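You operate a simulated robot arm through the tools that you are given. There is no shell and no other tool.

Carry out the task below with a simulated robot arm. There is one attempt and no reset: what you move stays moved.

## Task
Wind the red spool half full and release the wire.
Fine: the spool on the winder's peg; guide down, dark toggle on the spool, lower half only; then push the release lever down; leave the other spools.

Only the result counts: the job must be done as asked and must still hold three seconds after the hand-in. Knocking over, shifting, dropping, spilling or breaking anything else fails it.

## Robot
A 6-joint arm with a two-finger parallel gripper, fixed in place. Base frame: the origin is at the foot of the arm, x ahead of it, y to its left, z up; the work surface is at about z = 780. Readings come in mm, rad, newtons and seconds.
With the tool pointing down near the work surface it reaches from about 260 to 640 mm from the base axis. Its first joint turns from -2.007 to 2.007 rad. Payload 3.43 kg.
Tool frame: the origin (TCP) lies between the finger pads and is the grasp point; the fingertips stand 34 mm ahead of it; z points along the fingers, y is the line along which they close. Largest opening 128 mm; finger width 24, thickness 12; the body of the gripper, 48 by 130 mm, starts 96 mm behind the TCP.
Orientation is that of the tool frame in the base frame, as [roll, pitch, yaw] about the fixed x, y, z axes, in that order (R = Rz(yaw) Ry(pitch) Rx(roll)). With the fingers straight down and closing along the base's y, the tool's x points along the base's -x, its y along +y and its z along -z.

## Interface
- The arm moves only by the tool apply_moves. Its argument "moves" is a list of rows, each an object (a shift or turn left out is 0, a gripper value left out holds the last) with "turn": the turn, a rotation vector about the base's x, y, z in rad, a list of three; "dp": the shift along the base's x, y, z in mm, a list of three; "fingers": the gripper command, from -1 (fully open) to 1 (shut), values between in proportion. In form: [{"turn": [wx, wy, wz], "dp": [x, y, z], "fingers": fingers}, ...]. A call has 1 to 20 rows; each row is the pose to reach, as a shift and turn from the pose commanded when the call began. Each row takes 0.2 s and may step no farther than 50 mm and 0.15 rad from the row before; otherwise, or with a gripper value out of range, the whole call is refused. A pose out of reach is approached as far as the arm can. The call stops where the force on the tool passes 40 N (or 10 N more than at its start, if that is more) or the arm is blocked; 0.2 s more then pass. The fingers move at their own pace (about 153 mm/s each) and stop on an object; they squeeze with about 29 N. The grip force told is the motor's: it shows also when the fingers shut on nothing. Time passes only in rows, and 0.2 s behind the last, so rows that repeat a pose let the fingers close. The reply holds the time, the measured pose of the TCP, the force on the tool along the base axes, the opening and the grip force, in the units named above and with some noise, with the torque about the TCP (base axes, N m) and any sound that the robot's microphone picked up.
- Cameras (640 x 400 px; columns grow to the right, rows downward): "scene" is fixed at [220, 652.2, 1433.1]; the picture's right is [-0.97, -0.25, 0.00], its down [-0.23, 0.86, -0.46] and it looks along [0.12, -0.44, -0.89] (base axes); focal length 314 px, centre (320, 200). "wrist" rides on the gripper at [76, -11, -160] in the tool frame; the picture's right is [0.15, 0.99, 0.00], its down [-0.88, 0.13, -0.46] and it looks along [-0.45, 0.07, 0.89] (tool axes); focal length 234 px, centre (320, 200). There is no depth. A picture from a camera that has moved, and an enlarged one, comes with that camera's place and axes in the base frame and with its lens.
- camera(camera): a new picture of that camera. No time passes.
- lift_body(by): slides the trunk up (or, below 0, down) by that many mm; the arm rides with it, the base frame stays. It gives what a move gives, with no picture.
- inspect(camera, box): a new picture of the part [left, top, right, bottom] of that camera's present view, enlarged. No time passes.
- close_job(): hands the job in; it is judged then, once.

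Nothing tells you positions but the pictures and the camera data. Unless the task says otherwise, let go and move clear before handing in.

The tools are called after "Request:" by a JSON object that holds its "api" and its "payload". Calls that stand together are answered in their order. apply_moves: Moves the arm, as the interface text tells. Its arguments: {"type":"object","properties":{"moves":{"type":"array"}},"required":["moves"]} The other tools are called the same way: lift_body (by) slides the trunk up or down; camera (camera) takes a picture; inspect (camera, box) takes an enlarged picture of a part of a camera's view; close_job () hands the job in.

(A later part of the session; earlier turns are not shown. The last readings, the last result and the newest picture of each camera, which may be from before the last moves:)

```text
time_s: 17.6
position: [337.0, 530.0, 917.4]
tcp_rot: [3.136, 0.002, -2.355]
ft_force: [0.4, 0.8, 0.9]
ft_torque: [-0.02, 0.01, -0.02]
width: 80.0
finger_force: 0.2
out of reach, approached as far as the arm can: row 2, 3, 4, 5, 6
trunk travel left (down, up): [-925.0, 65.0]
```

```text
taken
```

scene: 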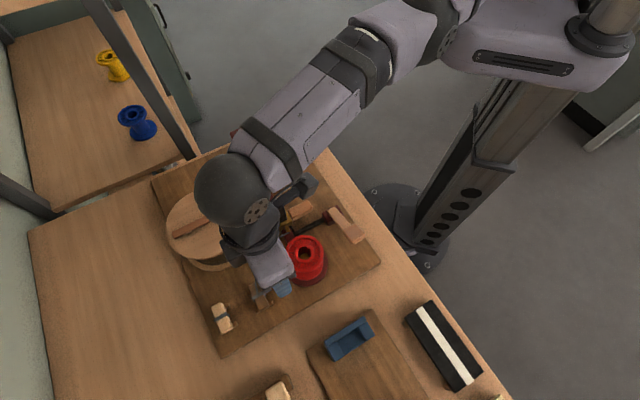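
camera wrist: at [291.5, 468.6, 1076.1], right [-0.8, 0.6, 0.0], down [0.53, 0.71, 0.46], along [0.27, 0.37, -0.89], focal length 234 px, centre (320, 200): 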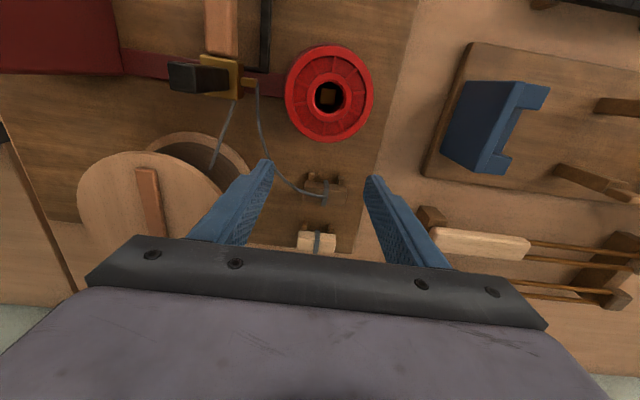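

Straight-down reach ends about 50 mm short because the shoulder is high. I'll raise the arm and lower the trunk to gain horizontal reach.

Request:
{"api": "apply_moves", "payload": {"moves": [{"dp": [-10, -10, 30]}, {"dp": [-20, -20, 70]}, {"dp": [-30, -30, 110]}, {"dp": [-40, -40, 150]}, {"dp": [-40, -40, 190]}, {"dp": [-40, -40, 200]}]}}

Request:
{"api": "lift_body", "payload": {"by": -150}}

Request:
{"api": "camera", "payload": {"camera": "scene"}}

```text
time_s: 19.0
position: [321.3, 531.6, 1100.8]
tcp_rot: [3.138, 0.0, -2.356]
ft_force: [0.3, 0.6, -0.6]
ft_torque: [-0.02, 0.03, -0.03]
width: 80.2
finger_force: 0.0
out of reach, approached as far as the arm can: row 1, 2, 3, 4, 5, 6
trunk travel left (down, up): [-925.0, 65.0]
```

```text
time_s: 20.7
position: [321.6, 530.0, 950.9]
tcp_rot: [3.139, 0.001, -2.357]
ft_force: [-0.1, 0.1, -0.7]
ft_torque: [0.01, 0.01, 0.0]
width: 79.8
finger_force: 0.0
trunk travel left (down, up): [-775.0, 215.0]
```

```text
taken
```

scene: 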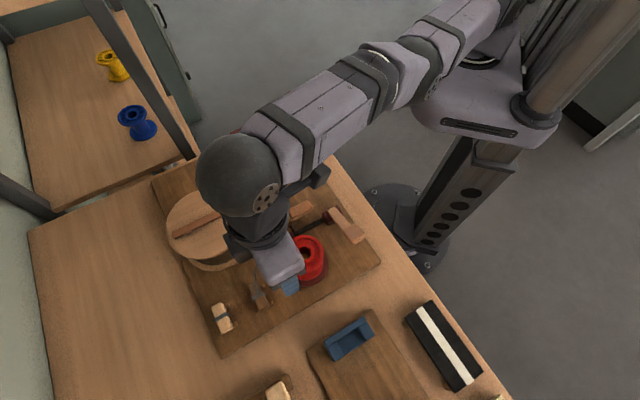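

Request:
{"api": "apply_moves", "payload": {"moves": [{"dp": [10, 10, -15]}, {"dp": [20, 20, -30]}, {"dp": [30, 30, -40]}, {"dp": [40, 40, -50]}, {"dp": [40, 40, -50]}]}}

Request:
{"api": "camera", "payload": {"camera": "wrist"}}

Request:
{"api": "camera", "payload": {"camera": "scene"}}

```text
time_s: 21.9
position: [339.6, 532.8, 898.9]
tcp_rot: [3.138, 0.0, -2.356]
ft_force: [-0.2, -0.4, 0.0]
ft_torque: [-0.02, -0.01, 0.02]
width: 79.8
finger_force: 0.2
out of reach, approached as far as the arm can: row 1, 2, 3, 4, 5
trunk travel left (down, up): [-775.0, 215.0]
```

```text
taken
camera wrist: at [294.3, 470.5, 1057.9], right [-0.8, 0.6, 0.0], down [0.53, 0.71, 0.46], along [0.27, 0.37, -0.89], focal length 234 px, centre (320, 200)
```

wrist: 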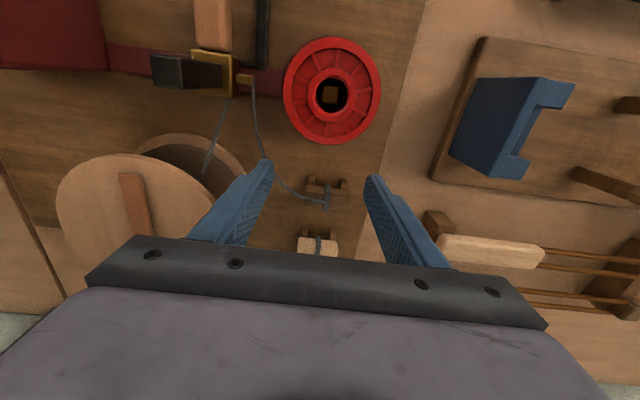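

```text
taken
```

scene: 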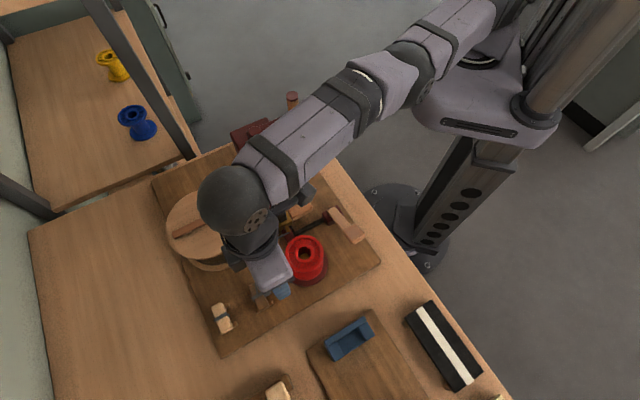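

Straight down the limit is about 634 mm radius regardless of trunk height, and the toggle is at 678. Tilting the tool outward (about the closing axis) should give the extra reach.

Request:
{"api": "apply_moves", "payload": {"moves": [{"dp": [0, 0, 0], "turn": [0.085, -0.085, 0]}, {"dp": [0, 0, 0], "turn": [0.17, -0.17, 0]}, {"dp": [0, 0, 0], "turn": [0.22, -0.22, 0]}, {"dp": [0, 0, 0], "turn": [0.22, -0.22, 0]}]}}

Request:
{"api": "inspect", "payload": {"camera": "wrist", "box": [240, 80, 400, 240]}}

```text
time_s: 22.9
position: [370.0, 594.2, 928.2]
tcp_rot: [3.139, 0.311, -2.353]
ft_force: [-0.1, -0.3, -0.7]
ft_torque: [0.0, 0.0, -0.01]
width: 80.2
finger_force: 0.1
out of reach, approached as far as the arm can: row 1, 2, 3, 4
trunk travel left (down, up): [-775.0, 215.0]
```

```text
2.50 times, centred on (320, 160) of wrist
camera zoom: at [292.0, 500.7, 1056.4], right [-0.8, 0.6, -0.04], down [0.4, 0.59, 0.7], along [0.45, 0.54, -0.71], focal length 585 px, centre (320, 300)
```

zoom: 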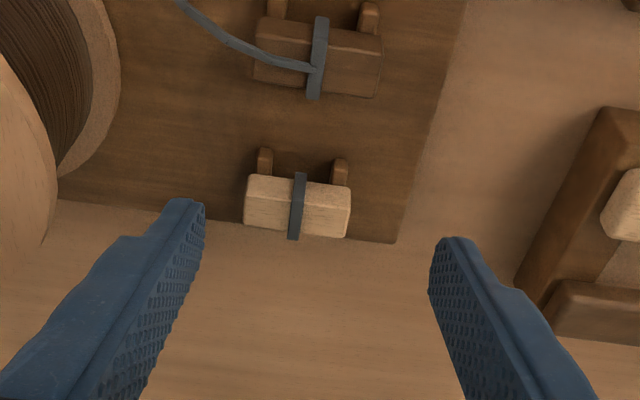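

Request:
{"api": "apply_moves", "payload": {"moves": [{"dp": [0, 0, 0]}, {"dp": [0, 0, 0]}]}}

```text
time_s: 23.5
position: [370.3, 594.4, 926.5]
tcp_rot: [3.14, 0.308, -2.357]
ft_force: [-0.6, -0.5, 0.2]
ft_torque: [0.01, 0.0, -0.02]
width: 79.9
finger_force: 0.1
trunk travel left (down, up): [-775.0, 215.0]
```

The tilt works and the arm can now get past the toggle. I'll move to just above the dark toggle and check alignment.

Request:
{"api": "apply_moves", "payload": {"moves": [{"dp": [-7, -12, -10], "fingers": -0.25}, {"dp": [-14.8, -25.4, -20], "fingers": -0.25}, {"dp": [-14.8, -25.4, -40], "fingers": -0.25}, {"dp": [-14.8, -25.4, -50], "fingers": -0.25}, {"dp": [-14.8, -25.4, -50], "fingers": -0.25}]}}

Request:
{"api": "inspect", "payload": {"camera": "wrist", "box": [240, 100, 400, 240]}}

Request:
{"api": "inspect", "payload": {"camera": "scene", "box": [220, 240, 316, 320]}}

```text
time_s: 24.7
position: [366.6, 599.4, 880.6]
tcp_rot: [3.138, 0.309, -2.357]
ft_force: [0.3, -0.3, -0.7]
ft_torque: [0.0, 0.02, 0.01]
width: 79.9
finger_force: 0.0
out of reach, approached as far as the arm can: row 1, 2, 3, 4, 5
trunk travel left (down, up): [-775.0, 215.0]
```

```text
2.86 times, centred on (320, 170) of wrist
camera zoom: at [288.6, 506.4, 1008.5], right [-0.8, 0.6, -0.04], down [0.4, 0.59, 0.7], along [0.45, 0.54, -0.71], focal length 669 px, centre (320, 286)
```

zoom: 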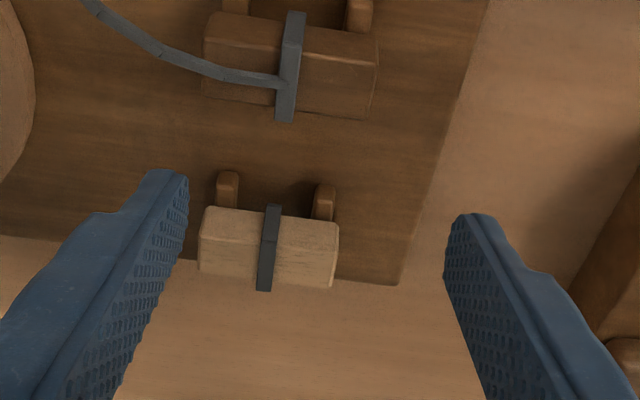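

```text
5.00 times, centred on (268, 280) of scene
camera zoom: at [220.0, 652.2, 1433.1], right [-0.97, -0.25, 0.0], down [-0.23, 0.86, -0.46], along [0.12, -0.44, -0.89], focal length 1569 px, centre (580, -200)
```

zoom: 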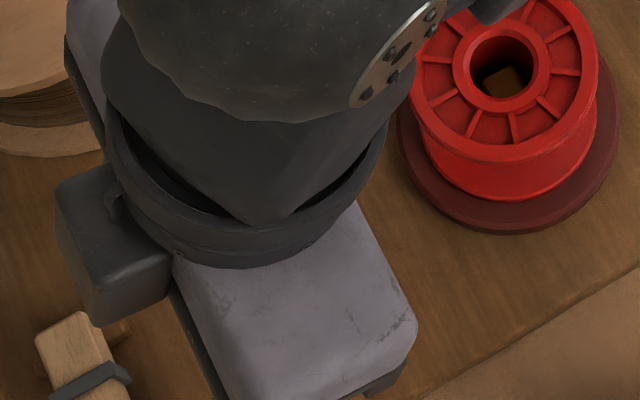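

The measured pose drifted outward instead of in: the arm seems stuck fully stretched (elbow singular), so the solver can't pull it in easily. I'll try a clear inward retreat to bend the elbow again.

Request:
{"api": "apply_moves", "payload": {"moves": [{"dp": [-10, -16, 10]}, {"dp": [-25, -40, 20]}, {"dp": [-40, -64, 40]}, {"dp": [-55, -88, 60]}, {"dp": [-70, -112, 80]}, {"dp": [-70, -112, 80]}]}}

Request:
{"api": "camera", "payload": {"camera": "scene"}}

```text
time_s: 26.1
position: [344.8, 595.9, 974.2]
tcp_rot: [3.141, 0.307, -2.357]
ft_force: [-0.5, -0.2, -0.4]
ft_torque: [-0.04, 0.01, 0.0]
width: 80.0
finger_force: 0.0
out of reach, approached as far as the arm can: row 1, 2, 3, 4, 5, 6
trunk travel left (down, up): [-775.0, 215.0]
```

```text
taken
```

scene: 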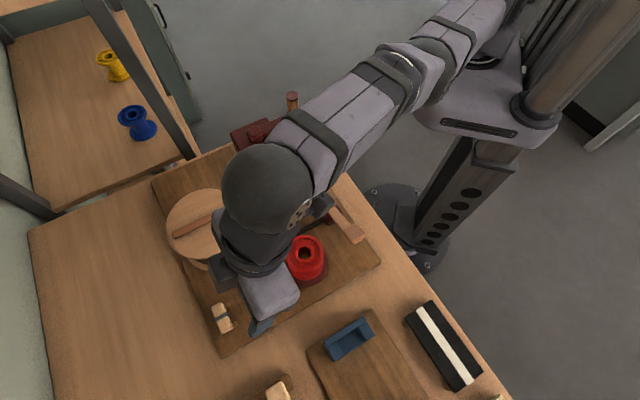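

Request:
{"api": "apply_moves", "payload": {"moves": [{"dp": [-24, -36, 21]}, {"dp": [-48, -72, 42]}, {"dp": [-72, -108, 63]}, {"dp": [-96, -144, 84]}, {"dp": [-120, -180, 105]}, {"dp": [-145, -216, 126]}, {"dp": [-145, -216, 126]}, {"dp": [-145, -216, 126]}, {"dp": [-145, -216, 126]}, {"dp": [-145, -216, 126]}]}}

Request:
{"api": "camera", "payload": {"camera": "scene"}}

```text
time_s: 28.3
position: [275.7, 531.7, 1159.9]
tcp_rot: [-3.12, 0.257, -2.356]
ft_force: [-0.2, 0.4, 0.2]
ft_torque: [-0.01, -0.02, -0.01]
width: 79.9
finger_force: 0.0
out of reach, approached as far as the arm can: row 1, 2, 3, 4, 5, 6, 7, 8, 9, 10
trunk travel left (down, up): [-775.0, 215.0]
```

```text
taken
```

scene: 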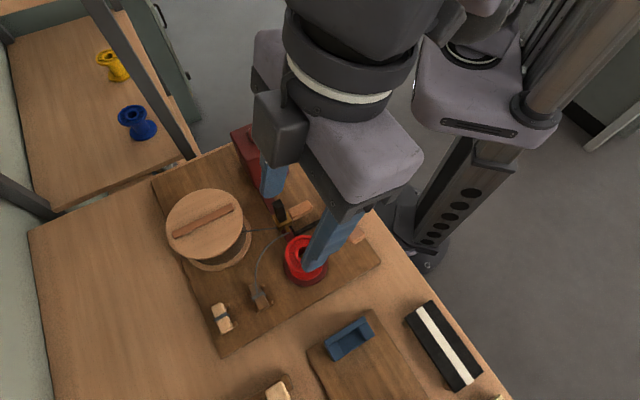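

Request:
{"api": "apply_moves", "payload": {"moves": [{"dp": [0, 0, 0]}, {"dp": [0, 0, 0]}]}}

Request:
{"api": "apply_moves", "payload": {"moves": [{"dp": [-6, -12, -20]}, {"dp": [-12, -24, -40]}, {"dp": [-18, -36, -60]}, {"dp": [-24, -48, -80]}, {"dp": [-24, -48, -80]}]}}

Request:
{"api": "camera", "payload": {"camera": "scene"}}

```text
time_s: 28.9
position: [275.0, 531.0, 1160.0]
tcp_rot: [-3.121, 0.259, -2.356]
ft_force: [-0.4, 0.2, 0.2]
ft_torque: [-0.03, 0.02, 0.03]
width: 80.0
finger_force: 0.0
trunk travel left (down, up): [-775.0, 215.0]
```

```text
time_s: 30.1
position: [275.6, 529.4, 1159.2]
tcp_rot: [-3.12, 0.26, -2.357]
ft_force: [-0.5, -0.1, -0.1]
ft_torque: [0.0, -0.01, -0.02]
width: 80.1
finger_force: 0.1
out of reach, approached as far as the arm can: row 1, 2, 3, 4, 5
trunk travel left (down, up): [-775.0, 215.0]
```

```text
taken
```

scene: 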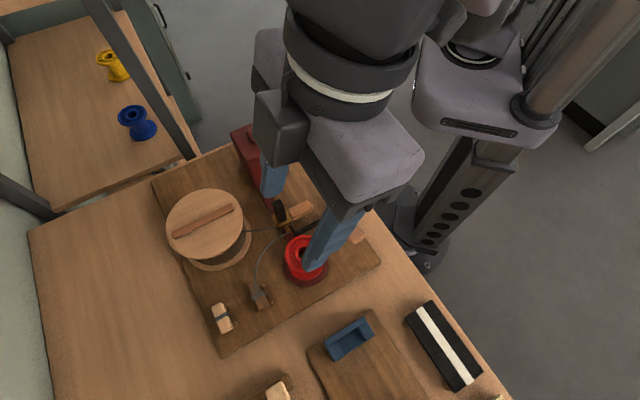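

The arm is jammed against some joint limit here. I'll try undoing the tilt and moving differently to free it.

Request:
{"api": "apply_moves", "payload": {"moves": [{"turn": [-0.06, 0.06, 0]}, {"turn": [-0.12, 0.12, 0]}, {"turn": [-0.18, 0.18, 0]}, {"turn": [-0.18, 0.18, 0]}]}}

Request:
{"api": "apply_moves", "payload": {"moves": [{"dp": [0, 0, 20]}, {"dp": [0, 0, 40]}, {"dp": [0, 0, 60]}, {"dp": [0, 0, 60]}]}}

Request:
{"api": "camera", "payload": {"camera": "scene"}}

```text
time_s: 31.1
position: [259.9, 491.2, 1129.6]
tcp_rot: [-3.122, 0.005, -2.354]
ft_force: [0.2, -0.9, 0.9]
ft_torque: [-0.01, 0.01, 0.0]
width: 80.0
finger_force: 0.2
out of reach, approached as far as the arm can: row 1, 2, 3, 4
trunk travel left (down, up): [-775.0, 215.0]
```

```text
time_s: 32.1
position: [254.1, 479.9, 1154.2]
tcp_rot: [-3.12, 0.003, -2.356]
ft_force: [0.6, 0.9, 0.8]
ft_torque: [0.01, 0.02, 0.01]
width: 79.7
finger_force: 0.0
out of reach, approached as far as the arm can: row 1, 2, 3, 4
trunk travel left (down, up): [-775.0, 215.0]
```

```text
taken
```

scene: 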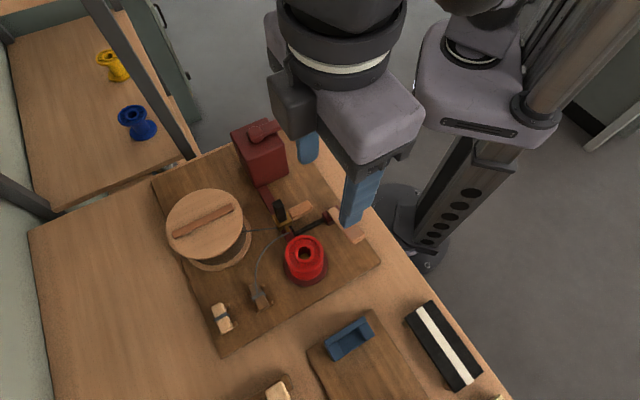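

Request:
{"api": "apply_moves", "payload": {"moves": [{"dp": [0, 0, -20]}, {"dp": [0, 0, -40]}, {"dp": [0, 0, -60]}, {"dp": [0, 0, -60]}]}}

Request:
{"api": "apply_moves", "payload": {"moves": [{"dp": [0, 0, -30]}, {"dp": [0, 0, -60]}, {"dp": [0, 0, -90]}, {"dp": [0, 0, -90]}]}}

```text
time_s: 33.1
position: [253.1, 477.5, 1096.3]
tcp_rot: [-3.121, 0.006, -2.357]
ft_force: [-0.1, -0.3, 0.2]
ft_torque: [0.0, -0.02, -0.01]
width: 79.8
finger_force: 0.0
trunk travel left (down, up): [-775.0, 215.0]
```

```text
time_s: 34.1
position: [253.8, 475.2, 1003.0]
tcp_rot: [-3.122, 0.006, -2.355]
ft_force: [0.4, -0.8, -0.7]
ft_torque: [0.0, 0.01, -0.01]
width: 79.8
finger_force: 0.0
trunk travel left (down, up): [-775.0, 215.0]
```

Free again: going straight down re-bent the elbow. Now I'll tilt here first, then approach the toggle from the inside without overstretching.

Request:
{"api": "apply_moves", "payload": {"moves": [{"dp": [0, 0, -10], "turn": [0.1, -0.09, 0]}, {"dp": [10, 10, -20], "turn": [0.19, -0.17, 0]}, {"dp": [20, 20, -30], "turn": [0.22, -0.19, 0]}, {"dp": [40, 40, -45], "turn": [0.22, -0.19, 0]}, {"dp": [60, 58, -60], "turn": [0.22, -0.19, 0]}, {"dp": [75, 70, -75], "turn": [0.22, -0.19, 0]}, {"dp": [85, 78, -95], "turn": [0.22, -0.19, 0]}, {"dp": [85, 78, -95], "turn": [0.22, -0.19, 0]}]}}

Request:
{"api": "inspect", "payload": {"camera": "wrist", "box": [240, 100, 400, 240]}}

```text
time_s: 35.9
position: [338.2, 557.4, 910.0]
tcp_rot: [3.141, 0.296, -2.36]
ft_force: [0.3, 0.1, 0.0]
ft_torque: [0.01, 0.0, 0.0]
width: 79.9
finger_force: 0.1
trunk travel left (down, up): [-775.0, 215.0]
```

```text
2.86 times, centred on (320, 170) of wrist
camera zoom: at [260.5, 465.1, 1040.2], right [-0.8, 0.6, -0.04], down [0.41, 0.59, 0.69], along [0.44, 0.53, -0.72], focal length 669 px, centre (320, 286)
```

zoom: 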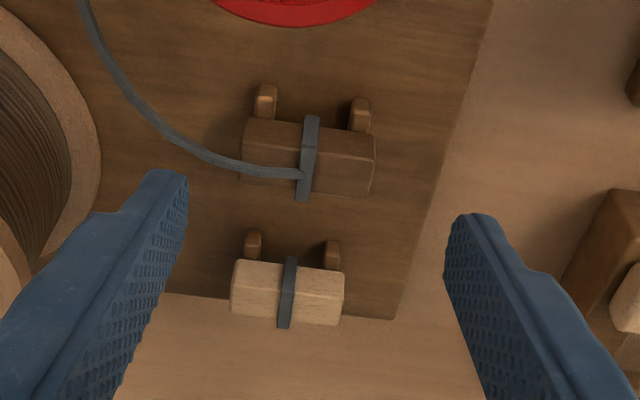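

The tilted pose is reached and the toggle lies parallel to the fingers' closing line. I'll descend along the tool axis to straddle the toggle's ends.

Request:
{"api": "apply_moves", "payload": {"moves": [{"dp": [5, -2, -15], "fingers": -0.25}, {"dp": [9, 2, -30], "fingers": -0.25}, {"dp": [13, 5, -45], "fingers": -0.25}, {"dp": [16, 8, -58], "fingers": -0.25}, {"dp": [17.8, 10, -66], "fingers": -0.25}, {"dp": [17.8, 10, -70], "fingers": -0.25}, {"dp": [17.8, 10, -70], "fingers": -0.25}]}}

Request:
{"api": "inspect", "payload": {"camera": "wrist", "box": [240, 120, 400, 240]}}

Request:
{"api": "inspect", "payload": {"camera": "scene", "box": [200, 240, 328, 340]}}

```text
time_s: 37.5
position: [356.1, 564.6, 841.2]
tcp_rot: [3.141, 0.293, -2.359]
ft_force: [0.1, 0.2, -0.7]
ft_torque: [-0.03, -0.01, -0.01]
width: 79.9
finger_force: 0.0
trunk travel left (down, up): [-775.0, 215.0]
```

```text
3.33 times, centred on (320, 180) of wrist
camera zoom: at [279.2, 473.8, 971.0], right [-0.8, 0.6, -0.04], down [0.41, 0.59, 0.69], along [0.44, 0.53, -0.72], focal length 781 px, centre (320, 267)
```

zoom: 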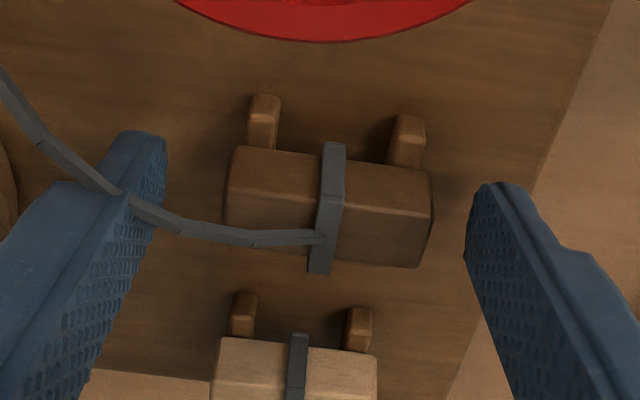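

```text
4.00 times, centred on (264, 290) of scene
camera zoom: at [220.0, 652.2, 1433.1], right [-0.97, -0.25, 0.0], down [-0.23, 0.86, -0.46], along [0.12, -0.44, -0.89], focal length 1255 px, centre (544, -160)
```

zoom: 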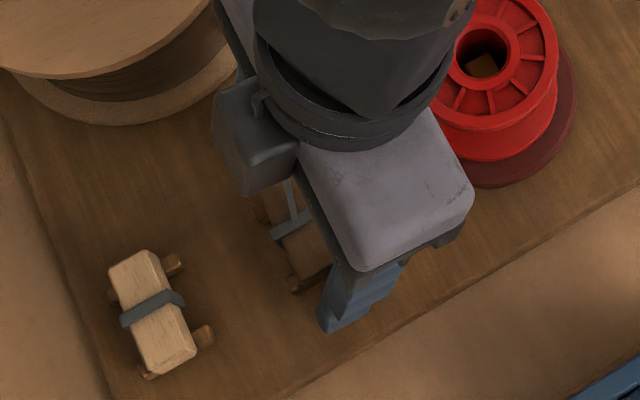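

Fingers straddle the toggle with the wire passing harmlessly; the toggle is ~4 mm off the middle. I'll centre and close gently.

Request:
{"api": "apply_moves", "payload": {"moves": [{"dp": [-2.5, 3, -2], "fingers": -0.25}, {"dp": [-2.5, 3, -3], "fingers": 0}, {"dp": [-2.5, 3, -3], "fingers": 0.1}, {"dp": [-2.5, 3, -3], "fingers": 0.3}, {"dp": [-2.5, 3, -3], "fingers": 1}, {"dp": [-2.5, 3, -3], "fingers": 1}, {"dp": [-2.5, 3, -3], "fingers": 1}]}}

Request:
{"api": "inspect", "payload": {"camera": "wrist", "box": [240, 120, 400, 240]}}

```text
time_s: 39.1
position: [353.0, 567.8, 836.9]
tcp_rot: [-3.141, 0.294, -2.359]
ft_force: [2.6, -1.9, 0.3]
ft_torque: [-0.1, -0.07, 0.04]
width: 50.5
finger_force: 28.7
trunk travel left (down, up): [-775.0, 215.0]
```

```text
3.33 times, centred on (320, 180) of wrist
camera zoom: at [276.7, 477.0, 968.0], right [-0.8, 0.6, -0.04], down [0.41, 0.59, 0.69], along [0.44, 0.53, -0.72], focal length 781 px, centre (320, 267)
```

zoom: 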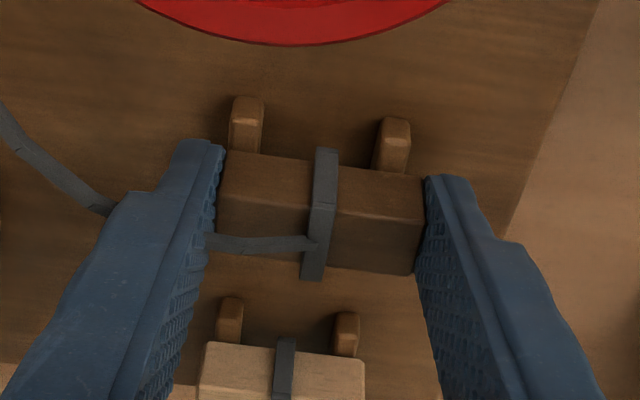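

The toggle is gripped (50.5 mm). I'll lift it clear and carry it over the spool, keeping the tilt so it stays level.

Request:
{"api": "apply_moves", "payload": {"moves": [{"dp": [0, 0, 8], "fingers": 1}, {"dp": [0, 0, 20], "fingers": 1}, {"dp": [0, 0, 40], "fingers": 1}, {"dp": [-8, -10, 65], "fingers": 1}, {"dp": [-20, -25, 90], "fingers": 1}, {"dp": [-35, -45, 95], "fingers": 1}, {"dp": [-50, -65, 95], "fingers": 1}, {"dp": [-67.5, -86.5, 95], "fingers": 1}, {"dp": [-67.5, -86.5, 95], "fingers": 1}]}}

Request:
{"api": "inspect", "payload": {"camera": "wrist", "box": [240, 120, 400, 240]}}

Request:
{"api": "inspect", "payload": {"camera": "scene", "box": [240, 190, 368, 290]}}

```text
time_s: 41.1
position: [284.9, 481.4, 931.8]
tcp_rot: [-3.141, 0.293, -2.358]
ft_force: [-0.2, 0.5, 0.8]
ft_torque: [0.0, 0.01, 0.0]
width: 50.3
finger_force: 29.1
trunk travel left (down, up): [-775.0, 215.0]
```

```text
3.33 times, centred on (320, 180) of wrist
camera zoom: at [209.1, 390.5, 1062.2], right [-0.8, 0.6, -0.04], down [0.41, 0.59, 0.69], along [0.44, 0.53, -0.72], focal length 781 px, centre (320, 267)
```

zoom: 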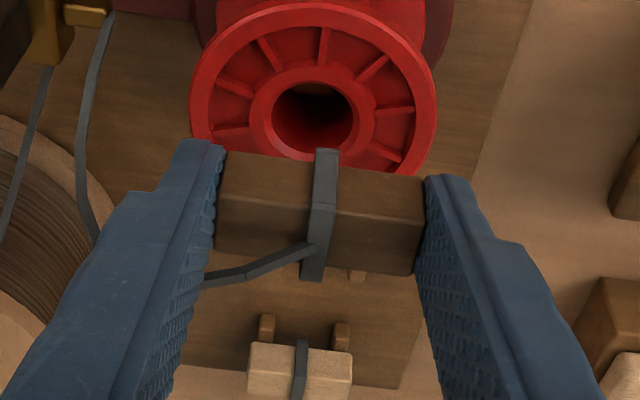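

```text
4.00 times, centred on (304, 240) of scene
camera zoom: at [220.0, 652.2, 1433.1], right [-0.97, -0.25, 0.0], down [-0.23, 0.86, -0.46], along [0.12, -0.44, -0.89], focal length 1255 px, centre (384, 40)
```

zoom: 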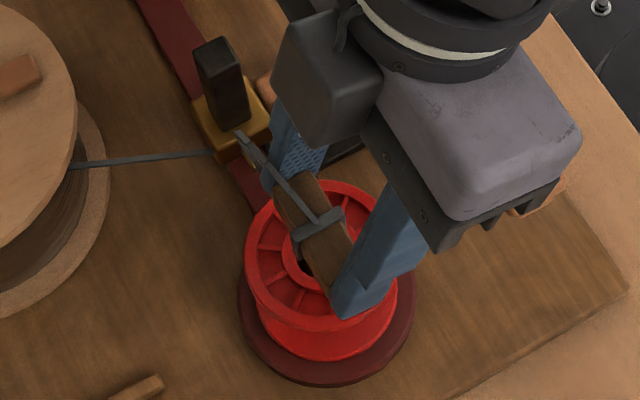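

The wire follows the toggle. I'll shift about 3 mm to centre it over the bore and lower it onto the top of the spool.

Request:
{"api": "apply_moves", "payload": {"moves": [{"dp": [3, -2, -8], "fingers": 1}, {"dp": [3, -2, -16], "fingers": 1}, {"dp": [3, -2, -20], "fingers": 1}, {"dp": [3, -2, -22], "fingers": 1}, {"dp": [3, -2, -22], "fingers": 1}]}}

Request:
{"api": "inspect", "payload": {"camera": "wrist", "box": [240, 120, 400, 240]}}

Request:
{"api": "inspect", "payload": {"camera": "scene", "box": [270, 210, 334, 260]}}

```text
time_s: 42.3
position: [288.4, 481.3, 911.6]
tcp_rot: [-3.141, 0.296, -2.359]
ft_force: [0.8, -1.0, 1.4]
ft_torque: [0.0, 0.01, -0.01]
width: 50.4
finger_force: 29.1
trunk travel left (down, up): [-775.0, 215.0]
```

```text
3.33 times, centred on (320, 180) of wrist
camera zoom: at [211.3, 389.4, 1041.6], right [-0.8, 0.6, -0.04], down [0.41, 0.59, 0.69], along [0.44, 0.53, -0.72], focal length 781 px, centre (320, 267)
```

zoom: 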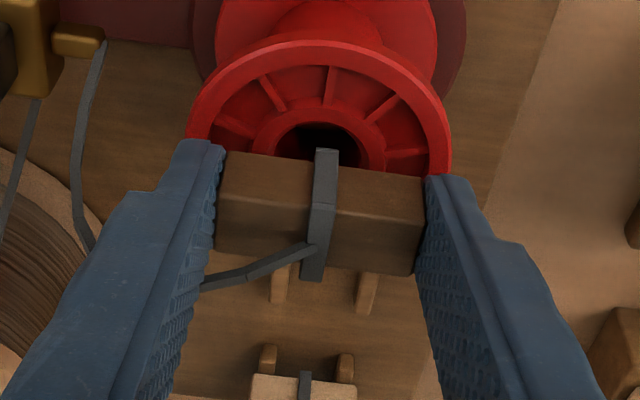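

```text
8.00 times, centred on (302, 235) of scene
camera zoom: at [220.0, 652.2, 1433.1], right [-0.97, -0.25, 0.0], down [-0.23, 0.86, -0.46], along [0.12, -0.44, -0.89], focal length 2510 px, centre (464, -80)
```

zoom: 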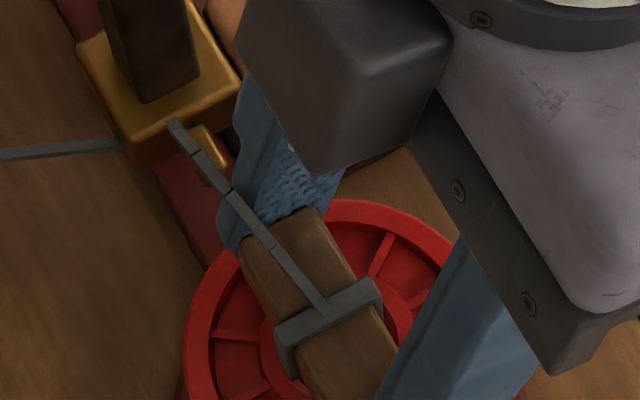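

The toggle appears centred within a few mm and nearly at the rim. I'll lower in small steps, feeling for contact.

Request:
{"api": "apply_moves", "payload": {"moves": [{"dp": [1, -1, -1.5], "fingers": 1}, {"dp": [1, -1, -3], "fingers": 1}, {"dp": [1, -1, -4.5], "fingers": 1}, {"dp": [1, -1, -4.5], "fingers": 1}]}}

```text
time_s: 43.3
position: [289.2, 479.3, 907.3]
tcp_rot: [3.14, 0.297, -2.36]
ft_force: [-1.8, 0.5, 4.5]
ft_torque: [0.02, 0.05, 0.01]
width: 50.3
finger_force: 28.7
trunk travel left (down, up): [-775.0, 215.0]
```

Light contact at about 907 mm (fingertip corners or toggle on the rim). I'll release gently.

Request:
{"api": "apply_moves", "payload": {"moves": [{"dp": [0, 0, 0.5], "fingers": 0.18}, {"dp": [0, 0, 0.5], "fingers": 0.1}, {"dp": [0, 0, 0.5], "fingers": 0}, {"dp": [0, 0, 0.5], "fingers": -0.1}, {"dp": [0, 0, 0.5], "fingers": -0.1}]}}

Request:
{"api": "inspect", "payload": {"camera": "wrist", "box": [240, 120, 400, 240]}}

Request:
{"api": "inspect", "payload": {"camera": "scene", "box": [270, 210, 334, 260]}}

```text
time_s: 44.5
position: [290.0, 478.5, 906.5]
tcp_rot: [3.141, 0.297, -2.36]
ft_force: [-0.9, 1.2, 8.8]
ft_torque: [0.02, 0.04, 0.04]
width: 68.5
finger_force: 0.1
trunk travel left (down, up): [-775.0, 215.0]
```

```text
3.33 times, centred on (320, 180) of wrist
camera zoom: at [213.0, 386.9, 1038.2], right [-0.8, 0.6, -0.04], down [0.41, 0.59, 0.69], along [0.44, 0.54, -0.72], focal length 781 px, centre (320, 267)
```

zoom: 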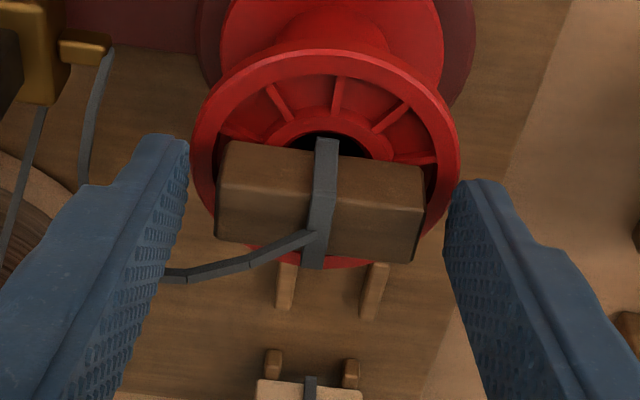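

```text
8.00 times, centred on (302, 235) of scene
camera zoom: at [220.0, 652.2, 1433.1], right [-0.97, -0.25, 0.0], down [-0.23, 0.86, -0.46], along [0.12, -0.44, -0.89], focal length 2510 px, centre (464, -80)
```

zoom: 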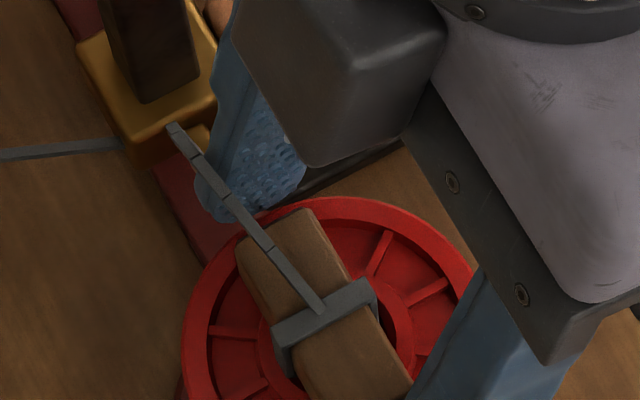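

The toggle is resting on the spool's top flange across the bore. I'll back straight off along the tool axis and look.

Request:
{"api": "apply_moves", "payload": {"moves": [{"dp": [-2, -2, 9], "fingers": -0.1}, {"dp": [-6, -6, 28], "fingers": -0.1}, {"dp": [-14, -14, 60], "fingers": -0.1}, {"dp": [-40, -40, 95], "fingers": -0.1}, {"dp": [-60, -70, 120], "fingers": -0.1}, {"dp": [-60, -70, 120], "fingers": -0.1}]}}

Request:
{"api": "inspect", "payload": {"camera": "wrist", "box": [220, 60, 420, 220]}}

Request:
{"api": "inspect", "payload": {"camera": "scene", "box": [270, 210, 350, 280]}}

```text
refused: row 4 steps farther than a row can; nothing moved
```

```text
2.50 times, centred on (320, 140) of wrist
camera zoom: at [213.0, 386.9, 1038.2], right [-0.8, 0.6, -0.04], down [0.41, 0.59, 0.69], along [0.44, 0.54, -0.72], focal length 585 px, centre (320, 350)
```

zoom: 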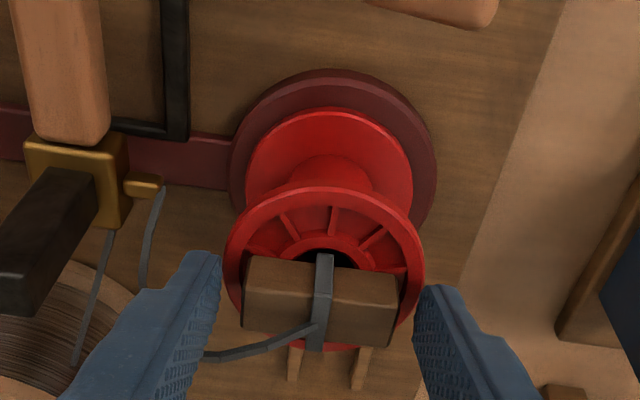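

```text
5.71 times, centred on (310, 245) of scene
camera zoom: at [220.0, 652.2, 1433.1], right [-0.97, -0.25, 0.0], down [-0.23, 0.86, -0.46], along [0.12, -0.44, -0.89], focal length 1793 px, centre (377, -57)
```

zoom: 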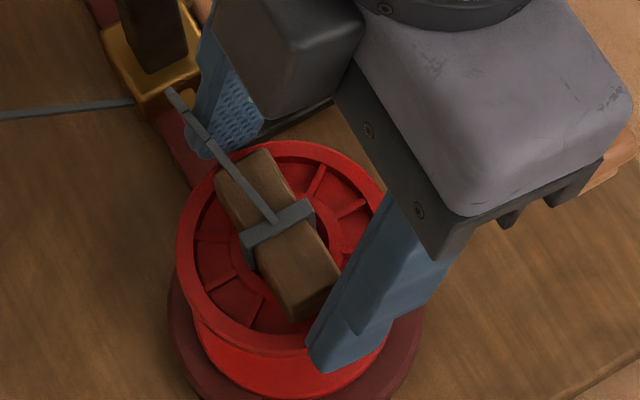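

Request:
{"api": "apply_moves", "payload": {"moves": [{"dp": [-2, -2, 9], "fingers": -0.1}, {"dp": [-6, -6, 28], "fingers": -0.1}, {"dp": [-14, -14, 60], "fingers": -0.1}, {"dp": [-30, -30, 85], "fingers": -0.1}, {"dp": [-48, -52, 110], "fingers": -0.1}, {"dp": [-60, -70, 120], "fingers": -0.1}, {"dp": [-60, -70, 120], "fingers": -0.1}]}}

Request:
{"api": "inspect", "payload": {"camera": "wrist", "box": [220, 60, 420, 220]}}

Request:
{"api": "inspect", "payload": {"camera": "scene", "box": [260, 200, 356, 280]}}

```text
time_s: 46.1
position: [228.1, 409.8, 1022.7]
tcp_rot: [3.14, 0.295, -2.357]
ft_force: [-0.7, 0.7, -0.5]
ft_torque: [-0.03, -0.02, -0.02]
width: 70.1
finger_force: 0.0
trunk travel left (down, up): [-775.0, 215.0]
```

```text
2.50 times, centred on (320, 140) of wrist
camera zoom: at [151.5, 318.1, 1153.6], right [-0.8, 0.6, -0.04], down [0.41, 0.59, 0.69], along [0.44, 0.53, -0.72], focal length 585 px, centre (320, 350)
```

zoom: 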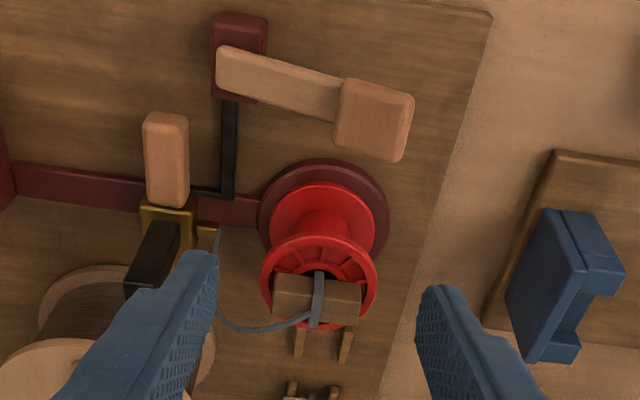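

```text
5.00 times, centred on (308, 240) of scene
camera zoom: at [220.0, 652.2, 1433.1], right [-0.97, -0.25, 0.0], down [-0.23, 0.86, -0.46], along [0.12, -0.44, -0.89], focal length 1569 px, centre (380, 0)
```

zoom: 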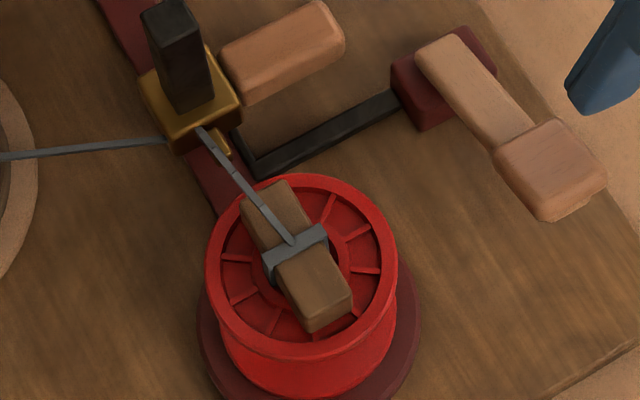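

The toggle lies stably on the spool with the wire attached. Next I need the crank geometry precisely, so I'll raise the trunk partway, level the tool and view the crank.

Request:
{"api": "lift_body", "payload": {"by": 110}}

Request:
{"api": "apply_moves", "payload": {"moves": [{"dp": [0, -20, 0], "turn": [-0.1, 0.1, 0]}, {"dp": [10, -50, 0], "turn": [-0.2, 0.2, 0]}, {"dp": [20, -80, -5], "turn": [-0.208, 0.208, 0]}, {"dp": [30, -110, -10], "turn": [-0.208, 0.208, 0]}, {"dp": [40, -130, -20], "turn": [-0.208, 0.208, 0]}, {"dp": [40, -130, -20], "turn": [-0.208, 0.208, 0]}]}}

Request:
{"api": "apply_moves", "payload": {"moves": [{"turn": [0, 0, -0.12]}, {"turn": [0, 0, -0.24]}, {"turn": [0, 0, -0.24]}]}}

Request:
{"api": "camera", "payload": {"camera": "wrist"}}

Request:
{"api": "inspect", "payload": {"camera": "wrist", "box": [220, 80, 420, 240]}}

Request:
{"api": "inspect", "payload": {"camera": "scene", "box": [224, 80, 320, 140]}}

```text
time_s: 47.5
position: [229.0, 409.2, 1132.0]
tcp_rot: [3.141, 0.294, -2.36]
ft_force: [-0.3, 0.1, -0.8]
ft_torque: [0.02, -0.02, 0.03]
width: 70.2
finger_force: 0.1
trunk travel left (down, up): [-885.0, 105.0]
```

```text
time_s: 49.0
position: [269.5, 278.9, 1111.5]
tcp_rot: [-3.141, 0.001, -2.359]
ft_force: [0.4, 0.1, 0.5]
ft_torque: [-0.02, 0.01, -0.01]
width: 70.3
finger_force: 0.1
trunk travel left (down, up): [-885.0, 105.0]
```

```text
time_s: 49.8
position: [269.8, 280.4, 1112.7]
tcp_rot: [3.141, 0.001, -2.601]
ft_force: [-0.5, -0.9, 0.2]
ft_torque: [-0.01, -0.02, 0.01]
width: 70.3
finger_force: 0.0
trunk travel left (down, up): [-885.0, 105.0]
```

```text
taken
camera wrist: at [210.3, 231.3, 1272.2], right [-0.64, 0.77, 0.0], down [0.69, 0.57, 0.46], along [0.35, 0.29, -0.89], focal length 234 px, centre (320, 200)
```

wrist: 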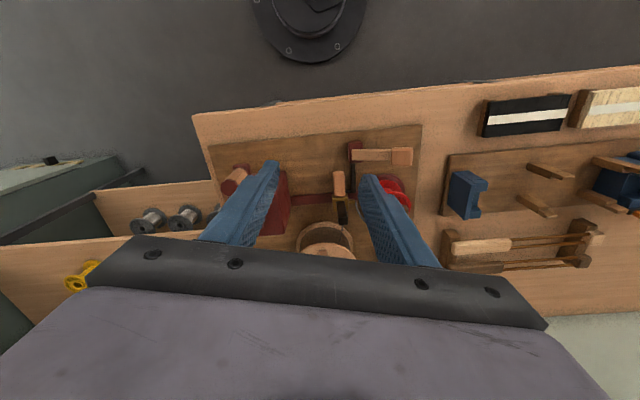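

```text
2.50 times, centred on (320, 160) of wrist
camera zoom: at [210.3, 231.3, 1272.2], right [-0.64, 0.77, 0.0], down [0.69, 0.57, 0.46], along [0.35, 0.29, -0.89], focal length 585 px, centre (320, 300)
```

zoom: 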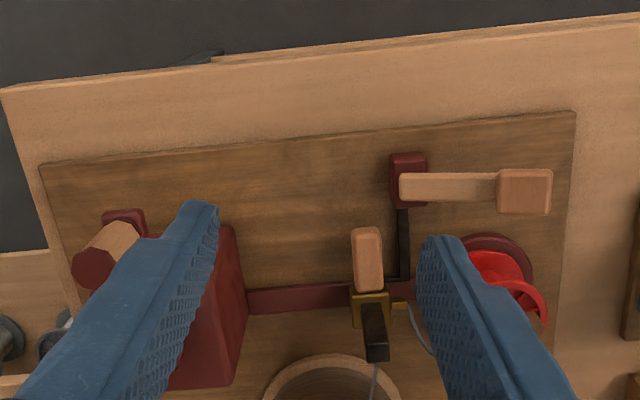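

```text
6.67 times, centred on (272, 110) of scene
camera zoom: at [220.0, 652.2, 1433.1], right [-0.97, -0.25, 0.0], down [-0.23, 0.86, -0.46], along [0.12, -0.44, -0.89], focal length 2092 px, centre (640, 800)
```

zoom: 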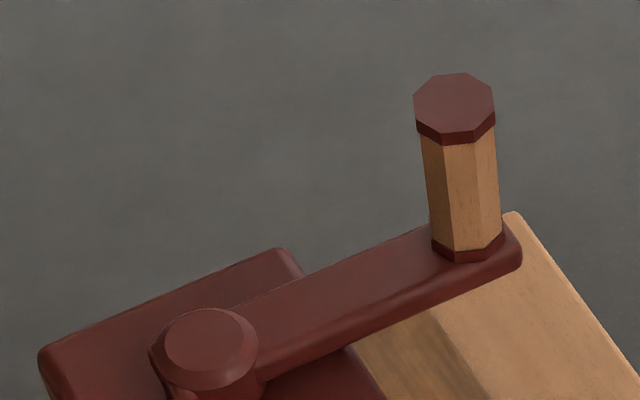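

Request:
{"api": "apply_moves", "payload": {"moves": [{"dp": [20, -23, 0]}, {"dp": [40, -46, 0]}, {"dp": [55, -69, 0]}, {"dp": [55, -69, 0]}]}}

Request:
{"api": "inspect", "payload": {"camera": "wrist", "box": [240, 140, 400, 240]}}

```text
time_s: 50.8
position: [326.5, 209.9, 1113.4]
tcp_rot: [3.141, 0.001, -2.6]
ft_force: [0.3, -0.6, 0.0]
ft_torque: [-0.01, 0.01, 0.0]
width: 70.6
finger_force: 0.0
trunk travel left (down, up): [-885.0, 105.0]
```

```text
4.00 times, centred on (320, 190) of wrist
camera zoom: at [266.2, 161.2, 1272.5], right [-0.64, 0.77, 0.0], down [0.69, 0.57, 0.46], along [0.35, 0.29, -0.89], focal length 937 px, centre (320, 240)
```

zoom: 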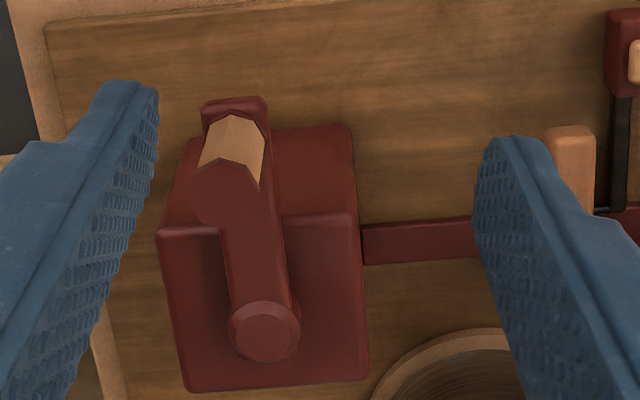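

Refined: crank hub axis ≈ (453, 285), knob ≈ (389, 221) with top z ≈ 980, radius ≈ 90. I'll add a small outward tilt (for reach on the far side), come over the knob and grip it.

Request:
{"api": "apply_moves", "payload": {"moves": [{"dp": [20, 4, -20], "turn": [0.0464, -0.077, 0], "fingers": -0.1}, {"dp": [40, 8, -50], "turn": [0.0928, -0.1543, 0], "fingers": -0.1}, {"dp": [62.5, 11.4, -70], "turn": [0.0928, -0.1543, 0], "fingers": -0.1}, {"dp": [62.5, 11.4, -83], "turn": [0.0928, -0.1543, 0], "fingers": -0.1}, {"dp": [62.5, 11.4, -83], "turn": [0.0928, -0.1543, 0], "fingers": -0.1}]}}

Request:
{"api": "inspect", "payload": {"camera": "wrist", "box": [240, 120, 400, 240]}}

Request:
{"api": "inspect", "payload": {"camera": "scene", "box": [240, 70, 336, 150]}}

```text
time_s: 52.0
position: [387.1, 222.1, 1029.1]
tcp_rot: [-3.141, 0.178, -2.598]
ft_force: [0.5, -0.2, 0.2]
ft_torque: [0.0, 0.03, 0.0]
width: 70.0
finger_force: 0.1
trunk travel left (down, up): [-885.0, 105.0]
```

```text
3.33 times, centred on (320, 180) of wrist
camera zoom: at [305.2, 159.7, 1172.4], right [-0.63, 0.77, -0.03], down [0.6, 0.52, 0.61], along [0.48, 0.37, -0.8], focal length 781 px, centre (320, 267)
```

zoom: 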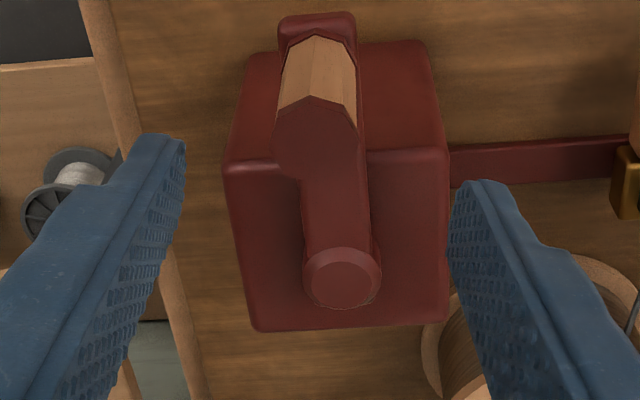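

```text
5.00 times, centred on (288, 110) of scene
camera zoom: at [220.0, 652.2, 1433.1], right [-0.97, -0.25, 0.0], down [-0.23, 0.86, -0.46], along [0.12, -0.44, -0.89], focal length 1569 px, centre (480, 650)
```

zoom: 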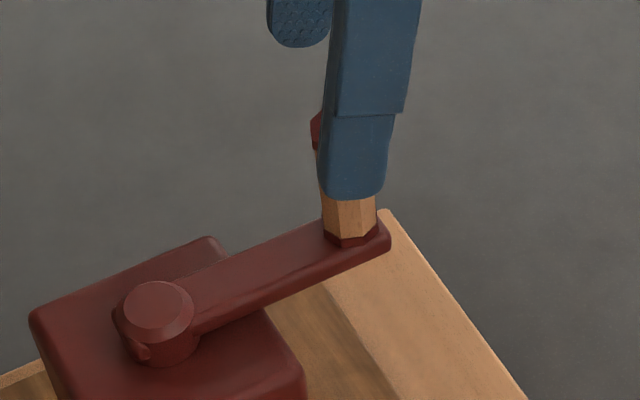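

The knob sits centred between the fingers. I'll descend and close on it.

Request:
{"api": "apply_moves", "payload": {"moves": [{"dp": [0, -1, -20], "fingers": -0.1}, {"dp": [0, -1, -40], "fingers": -0.1}, {"dp": [0, -1, -55], "fingers": -0.1}, {"dp": [0, -1, -61], "fingers": -0.1}, {"dp": [0, -1, -61], "fingers": 0.3}, {"dp": [0, -1, -61], "fingers": 1}, {"dp": [0, -1, -61], "fingers": 1}]}}

Request:
{"api": "inspect", "payload": {"camera": "wrist", "box": [240, 120, 400, 240]}}

Request:
{"api": "inspect", "payload": {"camera": "scene", "box": [240, 70, 336, 150]}}

```text
time_s: 53.5
position: [387.3, 216.5, 967.6]
tcp_rot: [3.137, 0.179, -2.598]
ft_force: [12.1, -19.5, 0.2]
ft_torque: [-0.91, -1.04, -0.5]
width: 24.0
finger_force: 45.3
trunk travel left (down, up): [-885.0, 105.0]
```

```text
3.33 times, centred on (320, 180) of wrist
camera zoom: at [304.2, 155.4, 1111.3], right [-0.63, 0.77, -0.02], down [0.61, 0.52, 0.61], along [0.48, 0.37, -0.8], focal length 781 px, centre (320, 267)
```

zoom: 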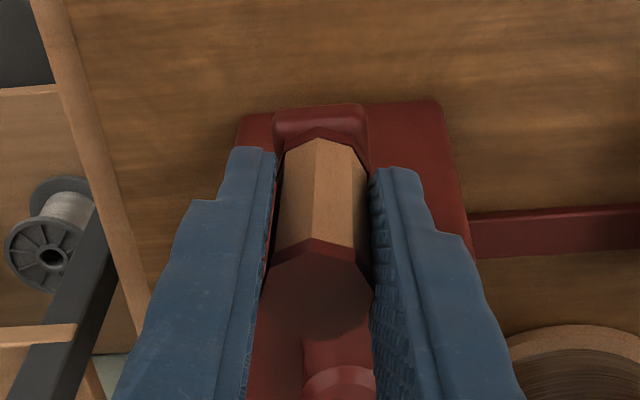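

```text
5.00 times, centred on (288, 110) of scene
camera zoom: at [220.0, 652.2, 1433.1], right [-0.97, -0.25, 0.0], down [-0.23, 0.86, -0.46], along [0.12, -0.44, -0.89], focal length 1569 px, centre (480, 650)
```

zoom: 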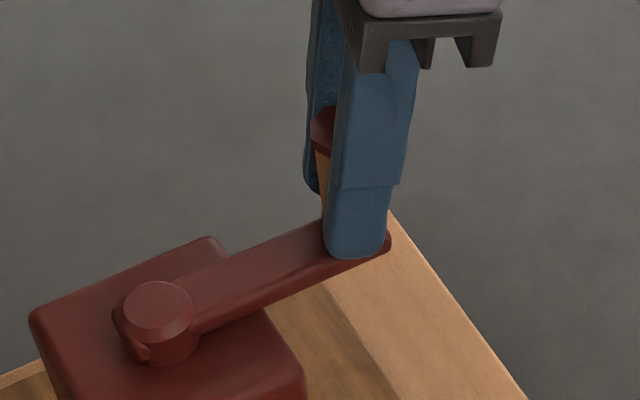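

The knob is held but it sits ~4 mm from my commanded spot, giving a side load. I'll relieve that and try a small clockwise turn of 20°.

Request:
{"api": "apply_moves", "payload": {"moves": [{"dp": [0, -4.5, 0], "fingers": 1}, {"dp": [0, -4.5, 0], "fingers": 1}]}}

Request:
{"api": "apply_moves", "payload": {"moves": [{"dp": [-5.4, 5.8, 0], "fingers": 1}, {"dp": [-10.3, 12, 0], "fingers": 1}, {"dp": [-14.7, 18.7, 0], "fingers": 1}, {"dp": [-18.4, 25.7, 0], "fingers": 1}, {"dp": [-18.4, 25.7, 0], "fingers": 1}]}}

Request:
{"api": "camera", "payload": {"camera": "scene"}}

Request:
{"api": "inspect", "payload": {"camera": "scene", "box": [260, 200, 356, 280]}}

```text
time_s: 54.1
position: [387.0, 217.8, 968.4]
tcp_rot: [3.14, 0.179, -2.598]
ft_force: [7.2, 0.6, -1.1]
ft_torque: [-0.37, 0.83, -0.17]
width: 24.2
finger_force: 45.0
trunk travel left (down, up): [-885.0, 105.0]
```

```text
time_s: 54.6
position: [387.4, 217.4, 968.6]
tcp_rot: [-3.139, 0.184, -2.604]
ft_force: [20.2, -18.9, -5.2]
ft_torque: [-0.59, 0.19, -0.53]
width: 24.0
finger_force: 45.4
trunk travel left (down, up): [-885.0, 105.0]
stopped in row 2: the force on the tool passed its limit at 46 N (the readings are from after the stop); the commanded pose is now the measured one
```

```text
taken
```

scene: 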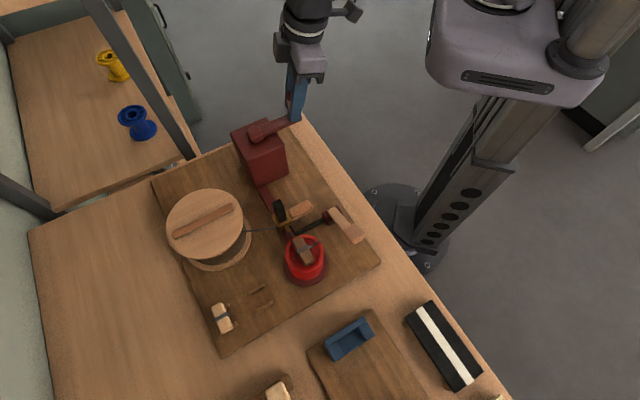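

```text
5.00 times, centred on (308, 240) of scene
camera zoom: at [220.0, 652.2, 1433.1], right [-0.97, -0.25, 0.0], down [-0.23, 0.86, -0.46], along [0.12, -0.44, -0.89], focal length 1569 px, centre (380, 0)
```

zoom: 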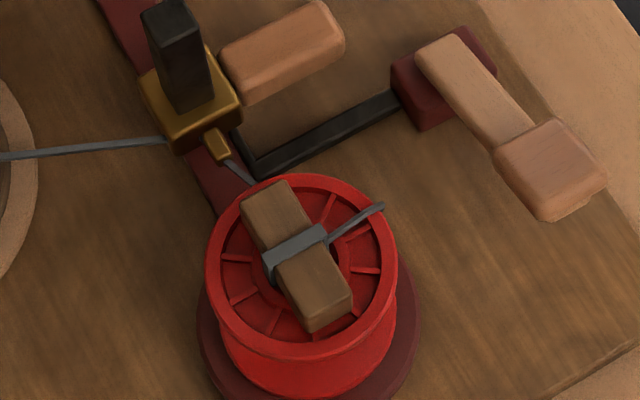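

Clockwise is blocked (ratchet), but the toggle has clearly hooked: the wire now runs from the guide to the spool. I'll turn counter-clockwise instead, first 40°.

Request:
{"api": "apply_moves", "payload": {"moves": [{"dp": [6, -5.4, 0], "fingers": 1}, {"dp": [12.3, -10, 0], "fingers": 1}, {"dp": [19, -14.2, 0], "fingers": 1}, {"dp": [26.1, -17.8, 0], "fingers": 1}, {"dp": [41.1, -23, 0], "fingers": 1}, {"dp": [56.7, -25.6, 0], "fingers": 1}, {"dp": [56.7, -25.6, 0], "fingers": 1}]}}

Request:
{"api": "inspect", "payload": {"camera": "scene", "box": [230, 70, 358, 150]}}

Request:
{"api": "inspect", "payload": {"camera": "scene", "box": [260, 200, 356, 280]}}

```text
time_s: 56.2
position: [436.5, 196.3, 967.6]
tcp_rot: [-3.139, 0.181, -2.597]
ft_force: [-10.0, -3.2, -9.8]
ft_torque: [0.54, 0.98, 0.8]
width: 24.3
finger_force: 45.4
trunk travel left (down, up): [-885.0, 105.0]
```

```text
5.00 times, centred on (294, 110) of scene
camera zoom: at [220.0, 652.2, 1433.1], right [-0.97, -0.25, 0.0], down [-0.23, 0.86, -0.46], along [0.12, -0.44, -0.89], focal length 1569 px, centre (450, 650)
```

zoom: 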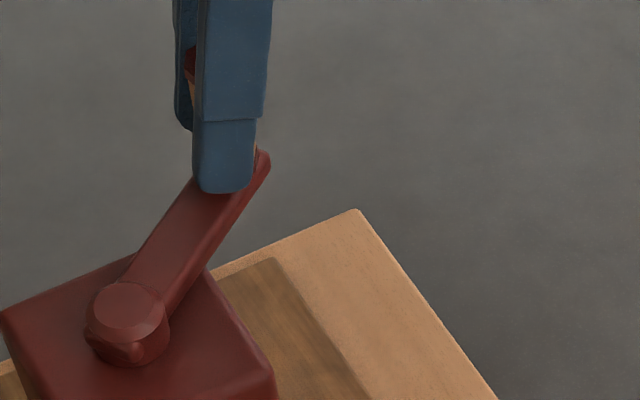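

```text
5.00 times, centred on (308, 240) of scene
camera zoom: at [220.0, 652.2, 1433.1], right [-0.97, -0.25, 0.0], down [-0.23, 0.86, -0.46], along [0.12, -0.44, -0.89], focal length 1569 px, centre (380, 0)
```

zoom: 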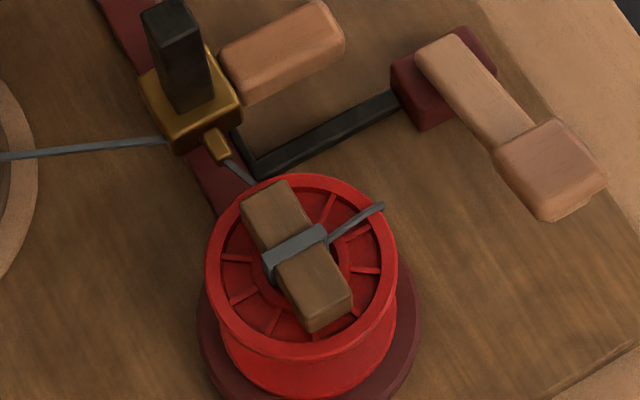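

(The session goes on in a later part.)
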